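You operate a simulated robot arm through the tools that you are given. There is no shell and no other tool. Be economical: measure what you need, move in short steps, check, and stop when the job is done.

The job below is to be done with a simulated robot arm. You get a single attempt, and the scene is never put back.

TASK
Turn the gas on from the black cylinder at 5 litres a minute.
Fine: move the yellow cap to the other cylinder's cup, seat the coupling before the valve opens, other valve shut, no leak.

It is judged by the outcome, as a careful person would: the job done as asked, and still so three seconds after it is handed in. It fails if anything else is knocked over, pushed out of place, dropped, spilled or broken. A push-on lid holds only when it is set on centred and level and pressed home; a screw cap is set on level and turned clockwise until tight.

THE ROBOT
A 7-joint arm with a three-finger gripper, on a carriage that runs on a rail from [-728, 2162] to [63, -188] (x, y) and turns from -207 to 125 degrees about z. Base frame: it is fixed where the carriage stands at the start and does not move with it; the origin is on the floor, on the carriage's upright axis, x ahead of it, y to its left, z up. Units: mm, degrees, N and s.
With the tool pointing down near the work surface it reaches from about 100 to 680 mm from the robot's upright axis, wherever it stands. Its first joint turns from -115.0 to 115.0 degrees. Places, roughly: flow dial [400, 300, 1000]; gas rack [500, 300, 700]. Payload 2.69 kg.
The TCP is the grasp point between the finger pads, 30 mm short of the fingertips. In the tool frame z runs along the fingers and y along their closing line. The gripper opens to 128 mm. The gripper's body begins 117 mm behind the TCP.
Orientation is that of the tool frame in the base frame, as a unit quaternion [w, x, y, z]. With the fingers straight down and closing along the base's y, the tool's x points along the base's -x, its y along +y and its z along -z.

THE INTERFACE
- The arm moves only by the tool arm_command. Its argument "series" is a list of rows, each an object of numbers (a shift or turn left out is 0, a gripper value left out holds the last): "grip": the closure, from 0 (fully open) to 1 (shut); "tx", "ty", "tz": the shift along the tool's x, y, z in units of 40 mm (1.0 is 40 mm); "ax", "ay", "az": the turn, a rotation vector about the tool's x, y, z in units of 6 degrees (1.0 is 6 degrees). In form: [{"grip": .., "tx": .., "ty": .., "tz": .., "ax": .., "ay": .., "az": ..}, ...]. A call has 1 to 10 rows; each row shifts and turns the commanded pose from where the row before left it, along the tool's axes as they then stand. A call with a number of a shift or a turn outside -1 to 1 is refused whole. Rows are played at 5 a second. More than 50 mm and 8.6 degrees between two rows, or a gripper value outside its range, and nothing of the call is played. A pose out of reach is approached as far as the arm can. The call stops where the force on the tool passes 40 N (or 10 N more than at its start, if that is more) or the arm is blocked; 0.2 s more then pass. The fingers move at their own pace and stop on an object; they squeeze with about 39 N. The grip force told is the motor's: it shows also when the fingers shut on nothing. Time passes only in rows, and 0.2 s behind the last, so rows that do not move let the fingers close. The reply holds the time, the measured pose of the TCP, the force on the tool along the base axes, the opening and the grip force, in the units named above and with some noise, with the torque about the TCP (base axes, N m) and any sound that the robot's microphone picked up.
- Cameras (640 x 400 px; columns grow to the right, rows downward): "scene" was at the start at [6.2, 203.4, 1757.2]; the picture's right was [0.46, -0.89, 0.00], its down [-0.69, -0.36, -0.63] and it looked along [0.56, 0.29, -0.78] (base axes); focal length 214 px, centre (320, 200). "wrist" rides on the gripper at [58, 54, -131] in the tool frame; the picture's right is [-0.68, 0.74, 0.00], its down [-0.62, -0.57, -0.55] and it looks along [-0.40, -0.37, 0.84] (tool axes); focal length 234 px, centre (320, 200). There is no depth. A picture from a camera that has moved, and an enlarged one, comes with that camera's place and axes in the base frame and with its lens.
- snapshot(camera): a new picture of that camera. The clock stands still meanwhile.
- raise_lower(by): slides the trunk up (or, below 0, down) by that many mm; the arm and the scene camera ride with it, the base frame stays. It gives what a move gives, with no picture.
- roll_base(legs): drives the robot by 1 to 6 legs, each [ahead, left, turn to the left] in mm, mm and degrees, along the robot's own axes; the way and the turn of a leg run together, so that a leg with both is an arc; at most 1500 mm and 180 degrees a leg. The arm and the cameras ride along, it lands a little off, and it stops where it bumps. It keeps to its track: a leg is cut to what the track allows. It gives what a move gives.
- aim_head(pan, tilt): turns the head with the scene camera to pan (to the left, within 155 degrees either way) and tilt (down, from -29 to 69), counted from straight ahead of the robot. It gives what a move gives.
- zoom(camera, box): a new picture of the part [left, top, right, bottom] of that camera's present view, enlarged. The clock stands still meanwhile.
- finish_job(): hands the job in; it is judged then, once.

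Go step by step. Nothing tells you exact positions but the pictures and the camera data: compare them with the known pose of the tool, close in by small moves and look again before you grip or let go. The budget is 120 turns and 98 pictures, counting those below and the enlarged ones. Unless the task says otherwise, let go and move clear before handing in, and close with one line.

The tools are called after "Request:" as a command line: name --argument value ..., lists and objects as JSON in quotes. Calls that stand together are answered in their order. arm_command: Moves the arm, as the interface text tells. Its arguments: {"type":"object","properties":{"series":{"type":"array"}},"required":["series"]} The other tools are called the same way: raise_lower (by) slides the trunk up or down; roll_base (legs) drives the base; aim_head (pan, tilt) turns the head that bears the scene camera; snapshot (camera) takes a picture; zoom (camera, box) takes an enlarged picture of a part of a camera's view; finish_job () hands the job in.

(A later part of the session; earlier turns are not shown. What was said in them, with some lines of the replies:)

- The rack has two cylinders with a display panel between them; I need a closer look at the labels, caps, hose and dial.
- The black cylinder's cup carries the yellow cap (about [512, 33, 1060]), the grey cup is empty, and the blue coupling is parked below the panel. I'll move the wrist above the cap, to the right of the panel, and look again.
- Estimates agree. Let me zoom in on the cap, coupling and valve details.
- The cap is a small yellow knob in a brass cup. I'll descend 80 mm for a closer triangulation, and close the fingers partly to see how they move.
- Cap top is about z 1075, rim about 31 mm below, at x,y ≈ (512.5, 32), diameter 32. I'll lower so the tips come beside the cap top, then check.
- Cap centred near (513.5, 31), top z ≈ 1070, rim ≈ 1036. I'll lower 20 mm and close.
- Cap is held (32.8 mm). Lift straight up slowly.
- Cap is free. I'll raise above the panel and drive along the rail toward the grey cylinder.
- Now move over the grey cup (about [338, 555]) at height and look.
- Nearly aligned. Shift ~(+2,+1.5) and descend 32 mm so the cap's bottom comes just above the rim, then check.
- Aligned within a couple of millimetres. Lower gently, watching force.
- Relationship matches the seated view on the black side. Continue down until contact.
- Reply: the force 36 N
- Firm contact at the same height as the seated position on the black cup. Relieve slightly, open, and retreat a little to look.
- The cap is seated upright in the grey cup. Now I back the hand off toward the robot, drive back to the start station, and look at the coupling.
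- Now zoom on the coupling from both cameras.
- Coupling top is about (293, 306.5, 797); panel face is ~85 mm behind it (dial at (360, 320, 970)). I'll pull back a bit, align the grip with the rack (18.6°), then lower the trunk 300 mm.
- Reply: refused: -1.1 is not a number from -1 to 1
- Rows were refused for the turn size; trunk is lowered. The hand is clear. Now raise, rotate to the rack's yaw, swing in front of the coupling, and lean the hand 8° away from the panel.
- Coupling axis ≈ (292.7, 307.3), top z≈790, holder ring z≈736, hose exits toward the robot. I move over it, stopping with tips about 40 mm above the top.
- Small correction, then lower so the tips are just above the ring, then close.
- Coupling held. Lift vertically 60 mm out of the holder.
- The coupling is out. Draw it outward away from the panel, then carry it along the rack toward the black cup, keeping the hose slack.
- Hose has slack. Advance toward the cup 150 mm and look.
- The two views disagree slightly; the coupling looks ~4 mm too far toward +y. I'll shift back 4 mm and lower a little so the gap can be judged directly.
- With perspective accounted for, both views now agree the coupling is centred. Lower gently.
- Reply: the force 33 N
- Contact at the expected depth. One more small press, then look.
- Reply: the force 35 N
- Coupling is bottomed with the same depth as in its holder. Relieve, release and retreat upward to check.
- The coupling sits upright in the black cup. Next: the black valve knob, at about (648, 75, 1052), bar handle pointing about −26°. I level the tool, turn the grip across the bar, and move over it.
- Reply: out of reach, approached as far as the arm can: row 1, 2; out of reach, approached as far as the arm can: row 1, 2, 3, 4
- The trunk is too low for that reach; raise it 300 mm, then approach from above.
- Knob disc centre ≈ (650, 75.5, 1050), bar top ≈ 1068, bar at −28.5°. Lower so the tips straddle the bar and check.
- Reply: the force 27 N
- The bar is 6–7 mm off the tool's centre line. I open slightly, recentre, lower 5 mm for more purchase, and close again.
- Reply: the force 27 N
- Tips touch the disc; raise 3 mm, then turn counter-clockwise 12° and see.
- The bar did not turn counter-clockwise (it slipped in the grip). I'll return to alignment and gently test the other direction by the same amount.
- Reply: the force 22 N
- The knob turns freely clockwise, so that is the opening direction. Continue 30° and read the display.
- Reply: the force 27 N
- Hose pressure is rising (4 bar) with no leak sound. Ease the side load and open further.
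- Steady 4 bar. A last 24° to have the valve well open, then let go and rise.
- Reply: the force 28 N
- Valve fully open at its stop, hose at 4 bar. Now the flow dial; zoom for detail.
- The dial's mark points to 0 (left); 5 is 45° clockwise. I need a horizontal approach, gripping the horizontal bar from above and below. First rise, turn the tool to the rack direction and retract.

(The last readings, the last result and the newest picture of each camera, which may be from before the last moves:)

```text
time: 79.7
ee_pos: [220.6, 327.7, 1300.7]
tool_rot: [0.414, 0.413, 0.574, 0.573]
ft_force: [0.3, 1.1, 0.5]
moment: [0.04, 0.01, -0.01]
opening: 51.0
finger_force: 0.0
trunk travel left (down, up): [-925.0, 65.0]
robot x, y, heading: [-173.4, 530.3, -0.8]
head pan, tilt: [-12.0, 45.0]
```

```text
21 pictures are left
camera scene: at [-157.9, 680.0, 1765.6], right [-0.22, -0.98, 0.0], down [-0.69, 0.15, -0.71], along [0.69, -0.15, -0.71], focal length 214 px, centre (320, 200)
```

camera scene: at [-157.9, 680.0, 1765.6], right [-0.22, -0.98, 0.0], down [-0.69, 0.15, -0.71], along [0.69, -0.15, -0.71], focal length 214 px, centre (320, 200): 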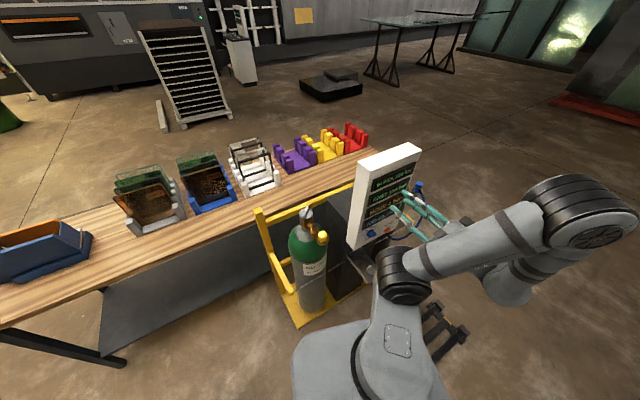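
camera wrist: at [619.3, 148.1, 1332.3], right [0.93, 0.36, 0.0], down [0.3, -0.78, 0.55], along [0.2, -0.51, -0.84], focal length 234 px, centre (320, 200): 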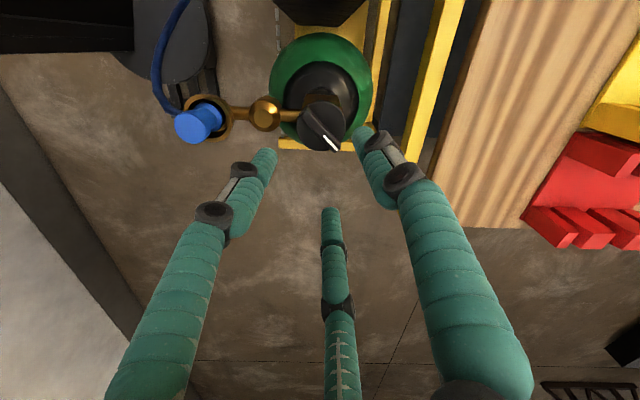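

Tool is now horizontal and facing the panel. Lower the trunk to bring the hand to dial height and look.

Request:
raise_lower --by -335

Request:
snapshot --camera "wrist"

Request:
snapshot --camera "scene"

```text
time: 83.0
ee_pos: [221.1, 328.0, 965.1]
tool_rot: [0.415, 0.413, 0.573, 0.574]
ft_force: [-0.4, 0.2, -0.5]
moment: [-0.02, 0.0, 0.01]
opening: 51.0
finger_force: 0.1
trunk travel left (down, up): [-590.0, 400.0]
robot x, y, heading: [-181.4, 527.1, -0.8]
head pan, tilt: [-12.0, 45.0]
```

```text
20 pictures are left
camera wrist: at [77.4, 342.6, 1019.1], right [0.21, -0.64, 0.74], down [-0.33, -0.76, -0.57], along [0.92, -0.12, -0.37], focal length 234 px, centre (320, 200)
```

wrist: 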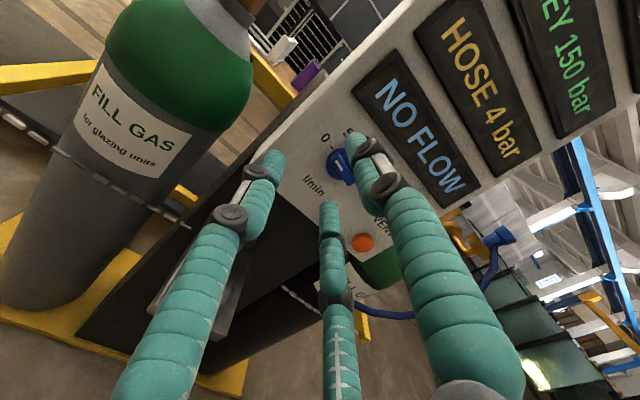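

```text
19 pictures are left
camera scene: at [-158.0, 679.9, 1430.6], right [-0.22, -0.98, 0.0], down [-0.69, 0.16, -0.71], along [0.69, -0.16, -0.71], focal length 214 px, centre (320, 200)
```

scene: 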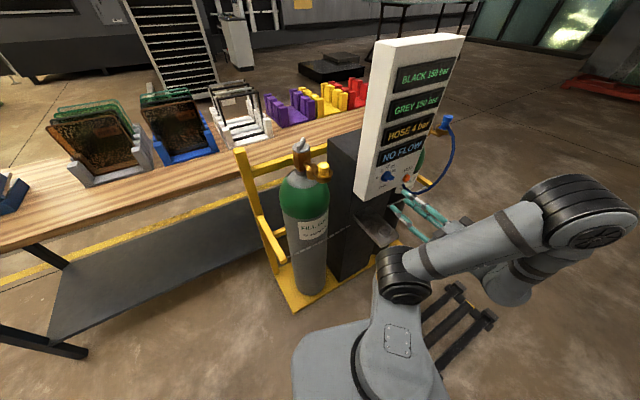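

Request:
zoom --camera "wrist" --box '[290, 110, 400, 210]'

Request:
zoom --camera "scene" --box '[355, 150, 435, 220]'

```text
4.00 times, centred on (345, 160) of wrist
camera zoom: at [77.4, 342.6, 1019.1], right [0.21, -0.64, 0.74], down [-0.33, -0.76, -0.57], along [0.92, -0.12, -0.37], focal length 937 px, centre (220, 360)
```

zoom: 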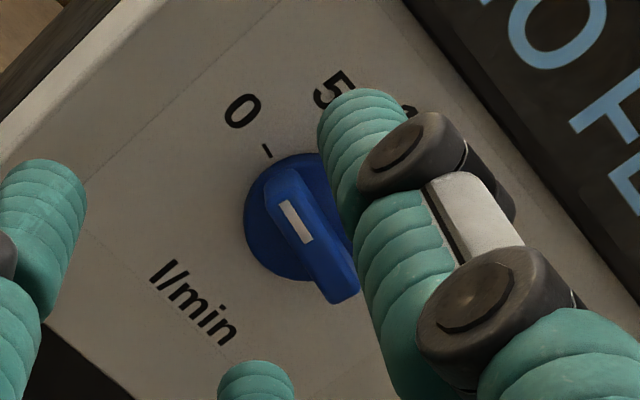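

```text
5.71 times, centred on (395, 185) of scene
camera zoom: at [-158.0, 679.9, 1430.6], right [-0.22, -0.98, 0.0], down [-0.69, 0.16, -0.71], along [0.69, -0.16, -0.71], focal length 1226 px, centre (-109, 286)
```

zoom: 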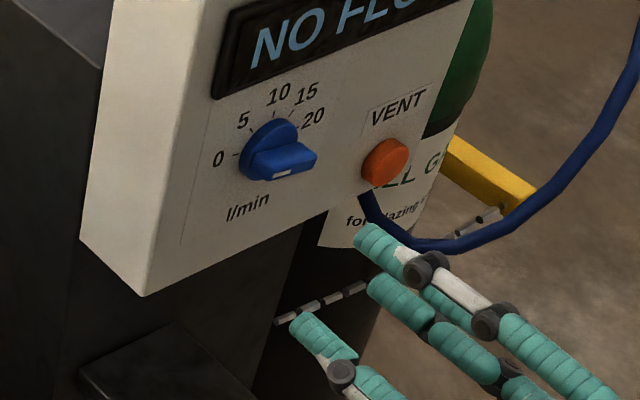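

Bar front centre ≈ (348, 319, 959) (e2 ≈ 432). Move level with it and in to a 15 mm standoff.

Request:
arm_command --series '[{"tx": -0.6, "ty": -0.15}, {"tx": -0.62}, {"tz": 0.6}, {"tz": 0.6}, {"tz": 0.5}, {}]'

Request:
zoom --camera "wrist" --box '[250, 80, 410, 220]'

Request:
zoom --camera "scene" --box '[355, 150, 435, 220]'

```text
time: 84.3
ee_pos: [300.7, 303.3, 960.5]
tool_rot: [0.414, 0.414, 0.573, 0.574]
ft_force: [0.2, 0.2, -0.4]
moment: [-0.04, -0.01, 0.01]
opening: 51.3
finger_force: 0.1
trunk travel left (down, up): [-590.0, 400.0]
robot x, y, heading: [-177.5, 527.4, -0.7]
head pan, tilt: [-12.0, 45.0]
```

```text
2.86 times, centred on (330, 150) of wrist
camera zoom: at [157.5, 317.5, 1013.5], right [0.21, -0.64, 0.74], down [-0.33, -0.76, -0.57], along [0.92, -0.12, -0.37], focal length 669 px, centre (291, 343)
```

zoom: 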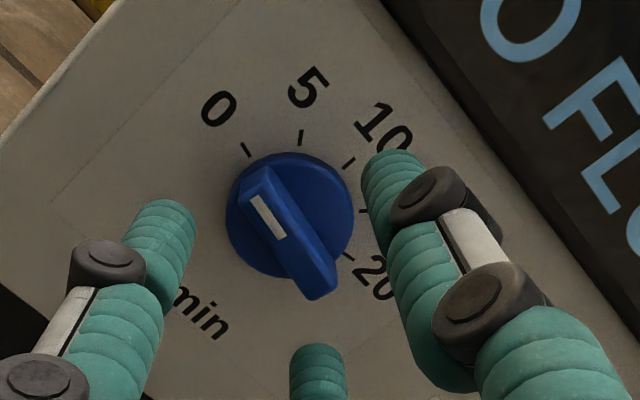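

```text
5.71 times, centred on (395, 185) of scene
camera zoom: at [-157.9, 679.9, 1430.6], right [-0.22, -0.98, 0.0], down [-0.69, 0.16, -0.71], along [0.69, -0.16, -0.71], focal length 1226 px, centre (-109, 286)
```

zoom: 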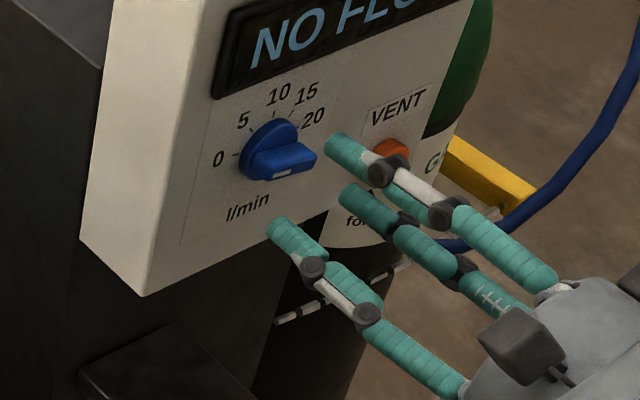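

Small correction (down 4, right 4), then advance 28 mm and look.

Request:
arm_command --series '[{"tx": -0.09, "ty": -0.09}, {"tz": 0.4}, {"tz": 0.3}, {}]'

Request:
zoom --camera "wrist" --box '[250, 80, 410, 220]'

Request:
zoom --camera "scene" --box '[355, 150, 435, 220]'

```text
time: 85.3
ee_pos: [327.7, 308.0, 956.0]
tool_rot: [0.415, 0.414, 0.572, 0.574]
ft_force: [0.7, -0.7, 0.5]
moment: [0.02, 0.0, -0.02]
opening: 51.2
finger_force: 0.0
trunk travel left (down, up): [-590.0, 400.0]
robot x, y, heading: [-179.2, 528.0, -0.9]
head pan, tilt: [-12.0, 45.0]
```

```text
2.86 times, centred on (330, 150) of wrist
camera zoom: at [184.9, 322.9, 1009.6], right [0.21, -0.64, 0.74], down [-0.33, -0.76, -0.57], along [0.92, -0.12, -0.37], focal length 669 px, centre (291, 343)
```

zoom: 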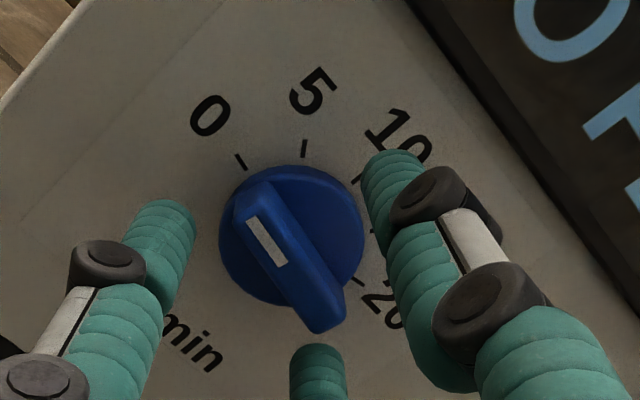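

```text
5.71 times, centred on (395, 185) of scene
camera zoom: at [-158.0, 679.9, 1430.6], right [-0.22, -0.98, 0.0], down [-0.69, 0.16, -0.71], along [0.69, -0.16, -0.71], focal length 1226 px, centre (-109, 286)
```

zoom: 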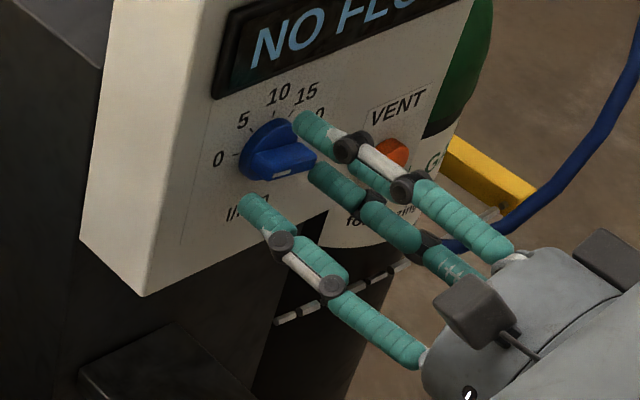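

Request:
arm_command --series '[{"tz": 0.15}, {"tz": 0.1}, {"tz": 0.1}, {}]'

Request:
zoom --camera "scene" --box '[355, 150, 435, 220]'

```text
time: 86.3
ee_pos: [341.3, 314.6, 957.3]
tool_rot: [0.414, 0.415, 0.572, 0.573]
ft_force: [-0.4, 0.1, 1.4]
moment: [-0.04, 0.01, 0.01]
opening: 51.0
finger_force: 0.1
trunk travel left (down, up): [-590.0, 400.0]
robot x, y, heading: [-178.1, 530.1, -0.8]
head pan, tilt: [-12.0, 45.0]
```

```text
5.71 times, centred on (395, 185) of scene
camera zoom: at [-157.9, 679.9, 1430.6], right [-0.22, -0.98, 0.0], down [-0.69, 0.16, -0.71], along [0.69, -0.16, -0.71], focal length 1226 px, centre (-109, 286)
```

zoom: 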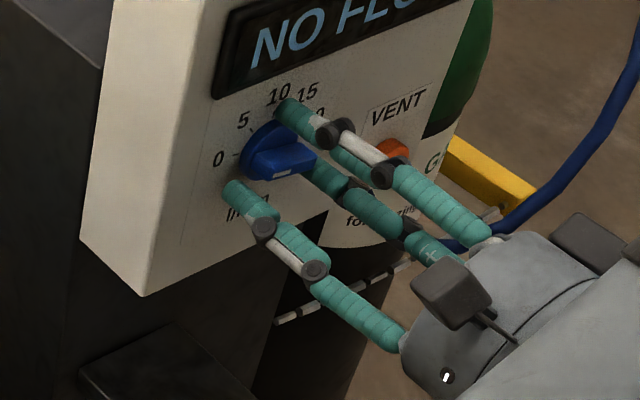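

Now close on the bar.

Request:
arm_command --series '[{"grip": 0.75}, {}, {"grip": 0.97}, {}, {}, {}]'

Request:
zoom --camera "wrist" --box '[250, 80, 410, 220]'

```text
time: 87.8
ee_pos: [341.1, 312.1, 954.7]
tool_rot: [0.414, 0.415, 0.573, 0.573]
ft_force: [-4.6, -3.1, -19.5]
moment: [0.34, 0.32, -0.31]
opening: 41.1
finger_force: 45.1
trunk travel left (down, up): [-590.0, 400.0]
robot x, y, heading: [-178.3, 527.6, -0.8]
head pan, tilt: [-12.0, 45.0]
```

```text
2.86 times, centred on (330, 150) of wrist
camera zoom: at [199.0, 326.2, 1008.6], right [0.21, -0.64, 0.74], down [-0.33, -0.76, -0.57], along [0.92, -0.12, -0.37], focal length 669 px, centre (291, 343)
```

zoom: 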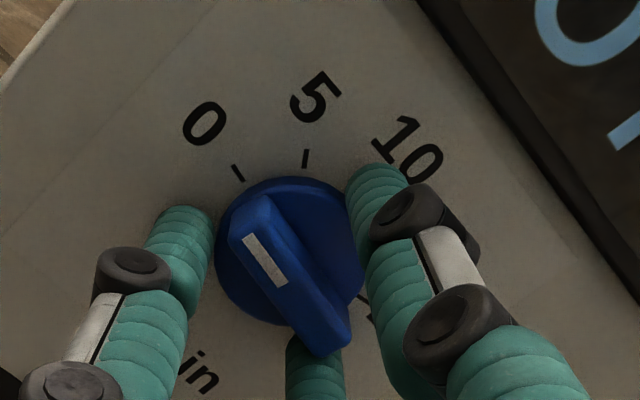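

The fingers closed on the disc rim (41 mm). I'll open, back out 9 mm, shift down 4 mm and grip the bar instead.

Request:
arm_command --series '[{"grip": 0.6}, {}, {"tz": -0.22}, {"ty": -0.1}, {"grip": 0.97}, {}, {}, {}, {}]'

```text
time: 89.8
ee_pos: [334.7, 307.9, 948.9]
tool_rot: [0.413, 0.416, 0.573, 0.573]
ft_force: [-0.5, -12.3, -31.2]
moment: [0.82, 1.1, -0.58]
opening: 24.2
finger_force: 45.0
trunk travel left (down, up): [-590.0, 400.0]
robot x, y, heading: [-178.9, 533.4, -0.4]
head pan, tilt: [-12.0, 45.0]
```

Request:
arm_command --series '[{"ty": -0.06}, {"ty": -0.06}, {}]'

Request:
zoom --camera "wrist" --box '[250, 80, 410, 220]'

```text
time: 90.5
ee_pos: [334.2, 306.6, 948.0]
tool_rot: [0.415, 0.415, 0.57, 0.575]
ft_force: [10.3, -15.6, 4.8]
moment: [1.23, 0.01, 0.86]
opening: 24.0
finger_force: 45.0
trunk travel left (down, up): [-590.0, 400.0]
robot x, y, heading: [-175.8, 524.6, -0.5]
head pan, tilt: [-12.0, 45.0]
```

```text
2.86 times, centred on (330, 150) of wrist
camera zoom: at [191.7, 321.8, 1001.3], right [0.21, -0.65, 0.73], down [-0.33, -0.75, -0.57], along [0.92, -0.12, -0.37], focal length 669 px, centre (291, 343)
```

zoom: 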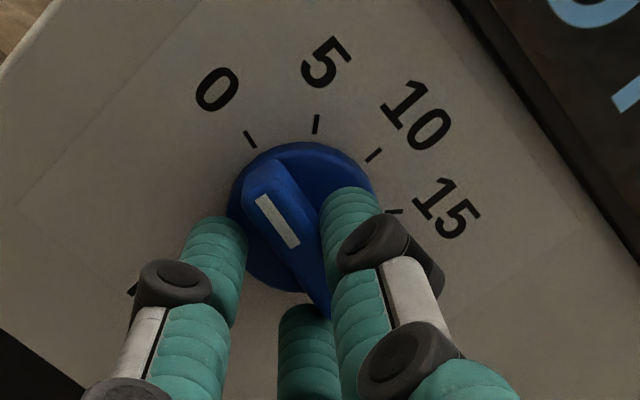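

Bar is gripped. Turn clockwise 18° and check display.

Request:
arm_command --series '[{"tx": -0.06}, {"az": 1}, {"az": 1}, {"az": 1}, {}]'

Request:
zoom --camera "wrist" --box '[230, 50, 450, 240]'

```text
time: 91.8
ee_pos: [334.5, 309.1, 948.8]
tool_rot: [0.32, 0.498, 0.498, 0.634]
ft_force: [15.7, 1.8, 29.2]
moment: [0.18, -0.49, -0.2]
opening: 20.4
finger_force: 44.6
trunk travel left (down, up): [-590.0, 400.0]
robot x, y, heading: [-180.5, 530.5, -0.8]
head pan, tilt: [-12.0, 45.0]
```

```text
2.11 times, centred on (340, 145) of wrist
camera zoom: at [197.1, 304.8, 1018.0], right [0.27, -0.83, 0.49], down [-0.39, -0.56, -0.73], along [0.88, 0.01, -0.47], focal length 493 px, centre (278, 316)
```

zoom: 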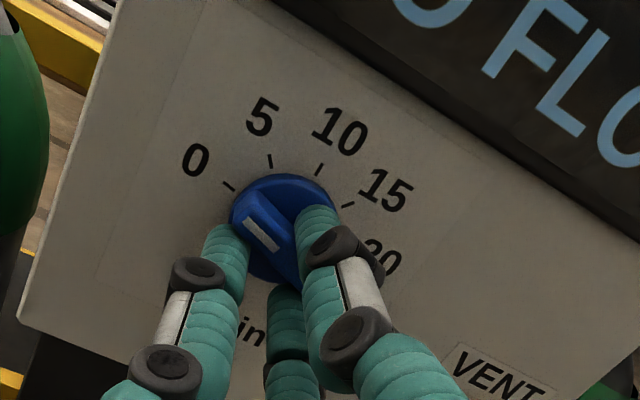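

Request:
arm_command --series '[{"tx": 0.03, "ty": 0.095}, {"az": 1}, {"az": 1}, {"az": 1}, {}]'

Request:
snapshot --camera "wrist"

```text
time: 93.0
ee_pos: [334.2, 309.6, 950.9]
tool_rot: [0.214, 0.571, 0.419, 0.673]
ft_force: [0.3, 9.2, -4.1]
moment: [-0.16, 0.43, -0.42]
opening: 20.6
finger_force: 45.3
trunk travel left (down, up): [-590.0, 400.0]
robot x, y, heading: [-179.3, 530.3, -0.6]
head pan, tilt: [-12.0, 45.0]
```

```text
8 pictures are left
camera wrist: at [204.5, 283.7, 1028.3], right [0.31, -0.93, 0.2], down [-0.47, -0.33, -0.82], along [0.83, 0.16, -0.54], focal length 234 px, centre (320, 200)
```

wrist: 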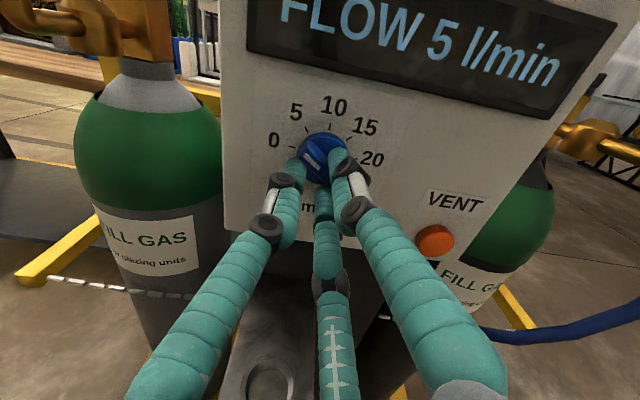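

The display reads FLOW 5 l/min. Check the mark's alignment.

Request:
zoom --camera "wrist" --box '[260, 80, 400, 200]'

```text
3.33 times, centred on (330, 140) of wrist
camera zoom: at [204.5, 283.7, 1028.3], right [0.31, -0.93, 0.2], down [-0.47, -0.33, -0.82], along [0.83, 0.16, -0.54], focal length 781 px, centre (287, 400)
```

zoom: 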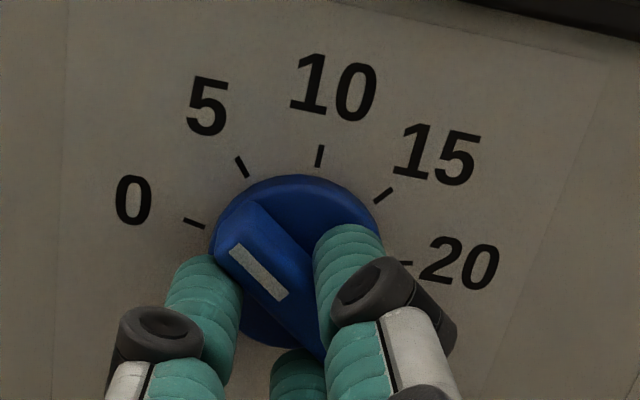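

The mark sits about midway between 0 and 5 although the display shows 5; turn on about 15° more to bring it to the 5 tick and recheck.

Request:
arm_command --series '[{"az": 1}, {"az": 1}, {"az": 0.6}, {}]'

Request:
zoom --camera "wrist" --box '[240, 0, 580, 210]'

```text
time: 94.0
ee_pos: [333.8, 311.9, 951.2]
tool_rot: [0.122, 0.621, 0.338, 0.696]
ft_force: [-4.8, 16.1, -4.7]
moment: [-0.27, 0.46, -0.04]
opening: 20.2
finger_force: 45.0
trunk travel left (down, up): [-590.0, 400.0]
robot x, y, heading: [-177.4, 526.0, -0.9]
head pan, tilt: [-12.0, 45.0]
```

```text
1.88 times, centred on (410, 105) of wrist
camera zoom: at [211.1, 264.2, 1030.1], right [0.32, -0.94, -0.07], down [-0.54, -0.12, -0.83], along [0.78, 0.3, -0.55], focal length 441 px, centre (151, 379)
```

zoom: 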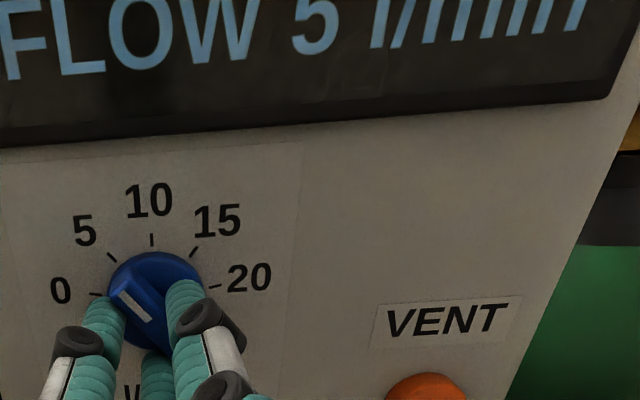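

Mark now points at the 5 tick and the display still reads 5. Release and back straight out.

Request:
arm_command --series '[{"grip": 0.8}, {"grip": 0.65}, {}, {"tz": -0.5}, {"tz": -1}, {"tz": -1}, {"tz": -1}]'

Request:
snapshot --camera "wrist"

Request:
snapshot --camera "scene"

```text
time: 95.5
ee_pos: [200.7, 265.1, 951.0]
tool_rot: [0.124, 0.622, 0.335, 0.697]
ft_force: [-0.3, 1.5, -1.1]
moment: [0.02, 0.03, 0.0]
opening: 44.9
finger_force: 0.0
trunk travel left (down, up): [-590.0, 400.0]
robot x, y, heading: [-178.6, 528.3, -1.0]
head pan, tilt: [-12.0, 45.0]
```

```text
5 pictures are left
camera wrist: at [77.6, 217.5, 1030.4], right [0.31, -0.95, -0.07], down [-0.54, -0.11, -0.83], along [0.78, 0.3, -0.55], focal length 234 px, centre (320, 200)
```

wrist: 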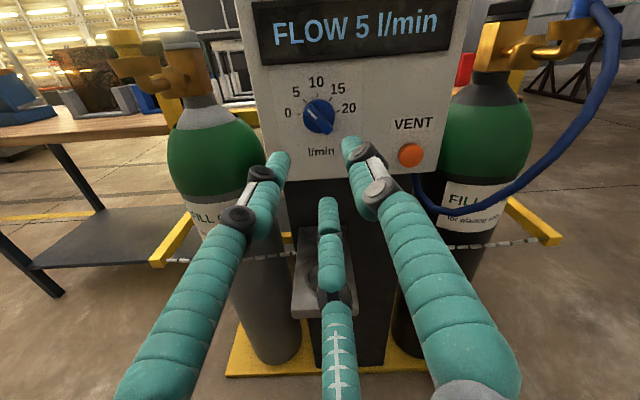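

```text
4 pictures are left
camera scene: at [-158.6, 679.6, 1430.6], right [-0.22, -0.98, 0.0], down [-0.69, 0.16, -0.71], along [0.69, -0.15, -0.71], focal length 214 px, centre (320, 200)
```

scene: 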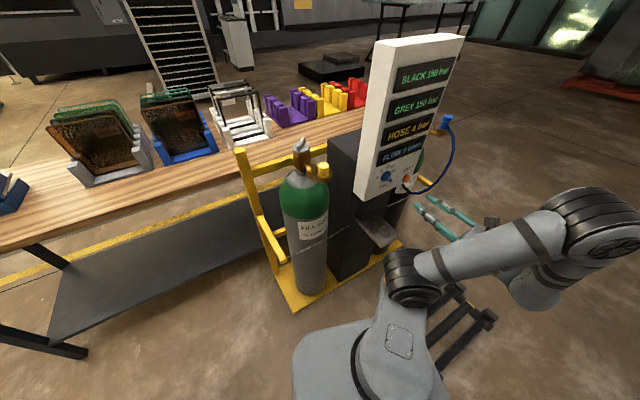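

Request:
zoom --camera "wrist" --box '[250, 0, 450, 160]'

Request:
zoom --camera "scene" --box '[280, 60, 460, 200]'

```text
2.50 times, centred on (350, 80) of wrist
camera zoom: at [77.6, 217.5, 1030.4], right [0.31, -0.95, -0.07], down [-0.54, -0.11, -0.83], along [0.78, 0.3, -0.55], focal length 585 px, centre (245, 500)
```

zoom: 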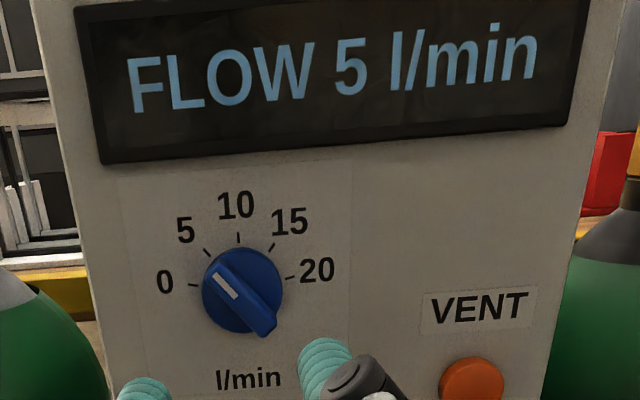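

```text
2.86 times, centred on (370, 130) of scene
camera zoom: at [-158.6, 679.6, 1430.6], right [-0.22, -0.98, 0.0], down [-0.69, 0.16, -0.71], along [0.69, -0.15, -0.71], focal length 613 px, centre (177, 400)
```

zoom: 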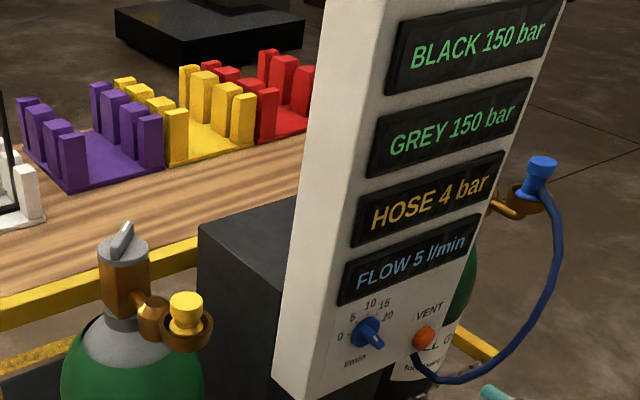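

Everything is where it should be. The dial points to 5, the display reads FLOW 5 l/min with the hose at 4 bar, the coupling is upright in the black cup, and the cap sits in the grey cup. The hand is clear, so I'm handing in.

Request:
finish_job

```text
The job is handed in.
```

The gas is on from the black cylinder and the display reads 5 l/min, with the hose at 4 bar. The yellow cap is in the grey cylinder's cup, the coupling was seated before the black valve opened, the grey valve was left shut and untouched, and I saw and heard no sign of a leak.
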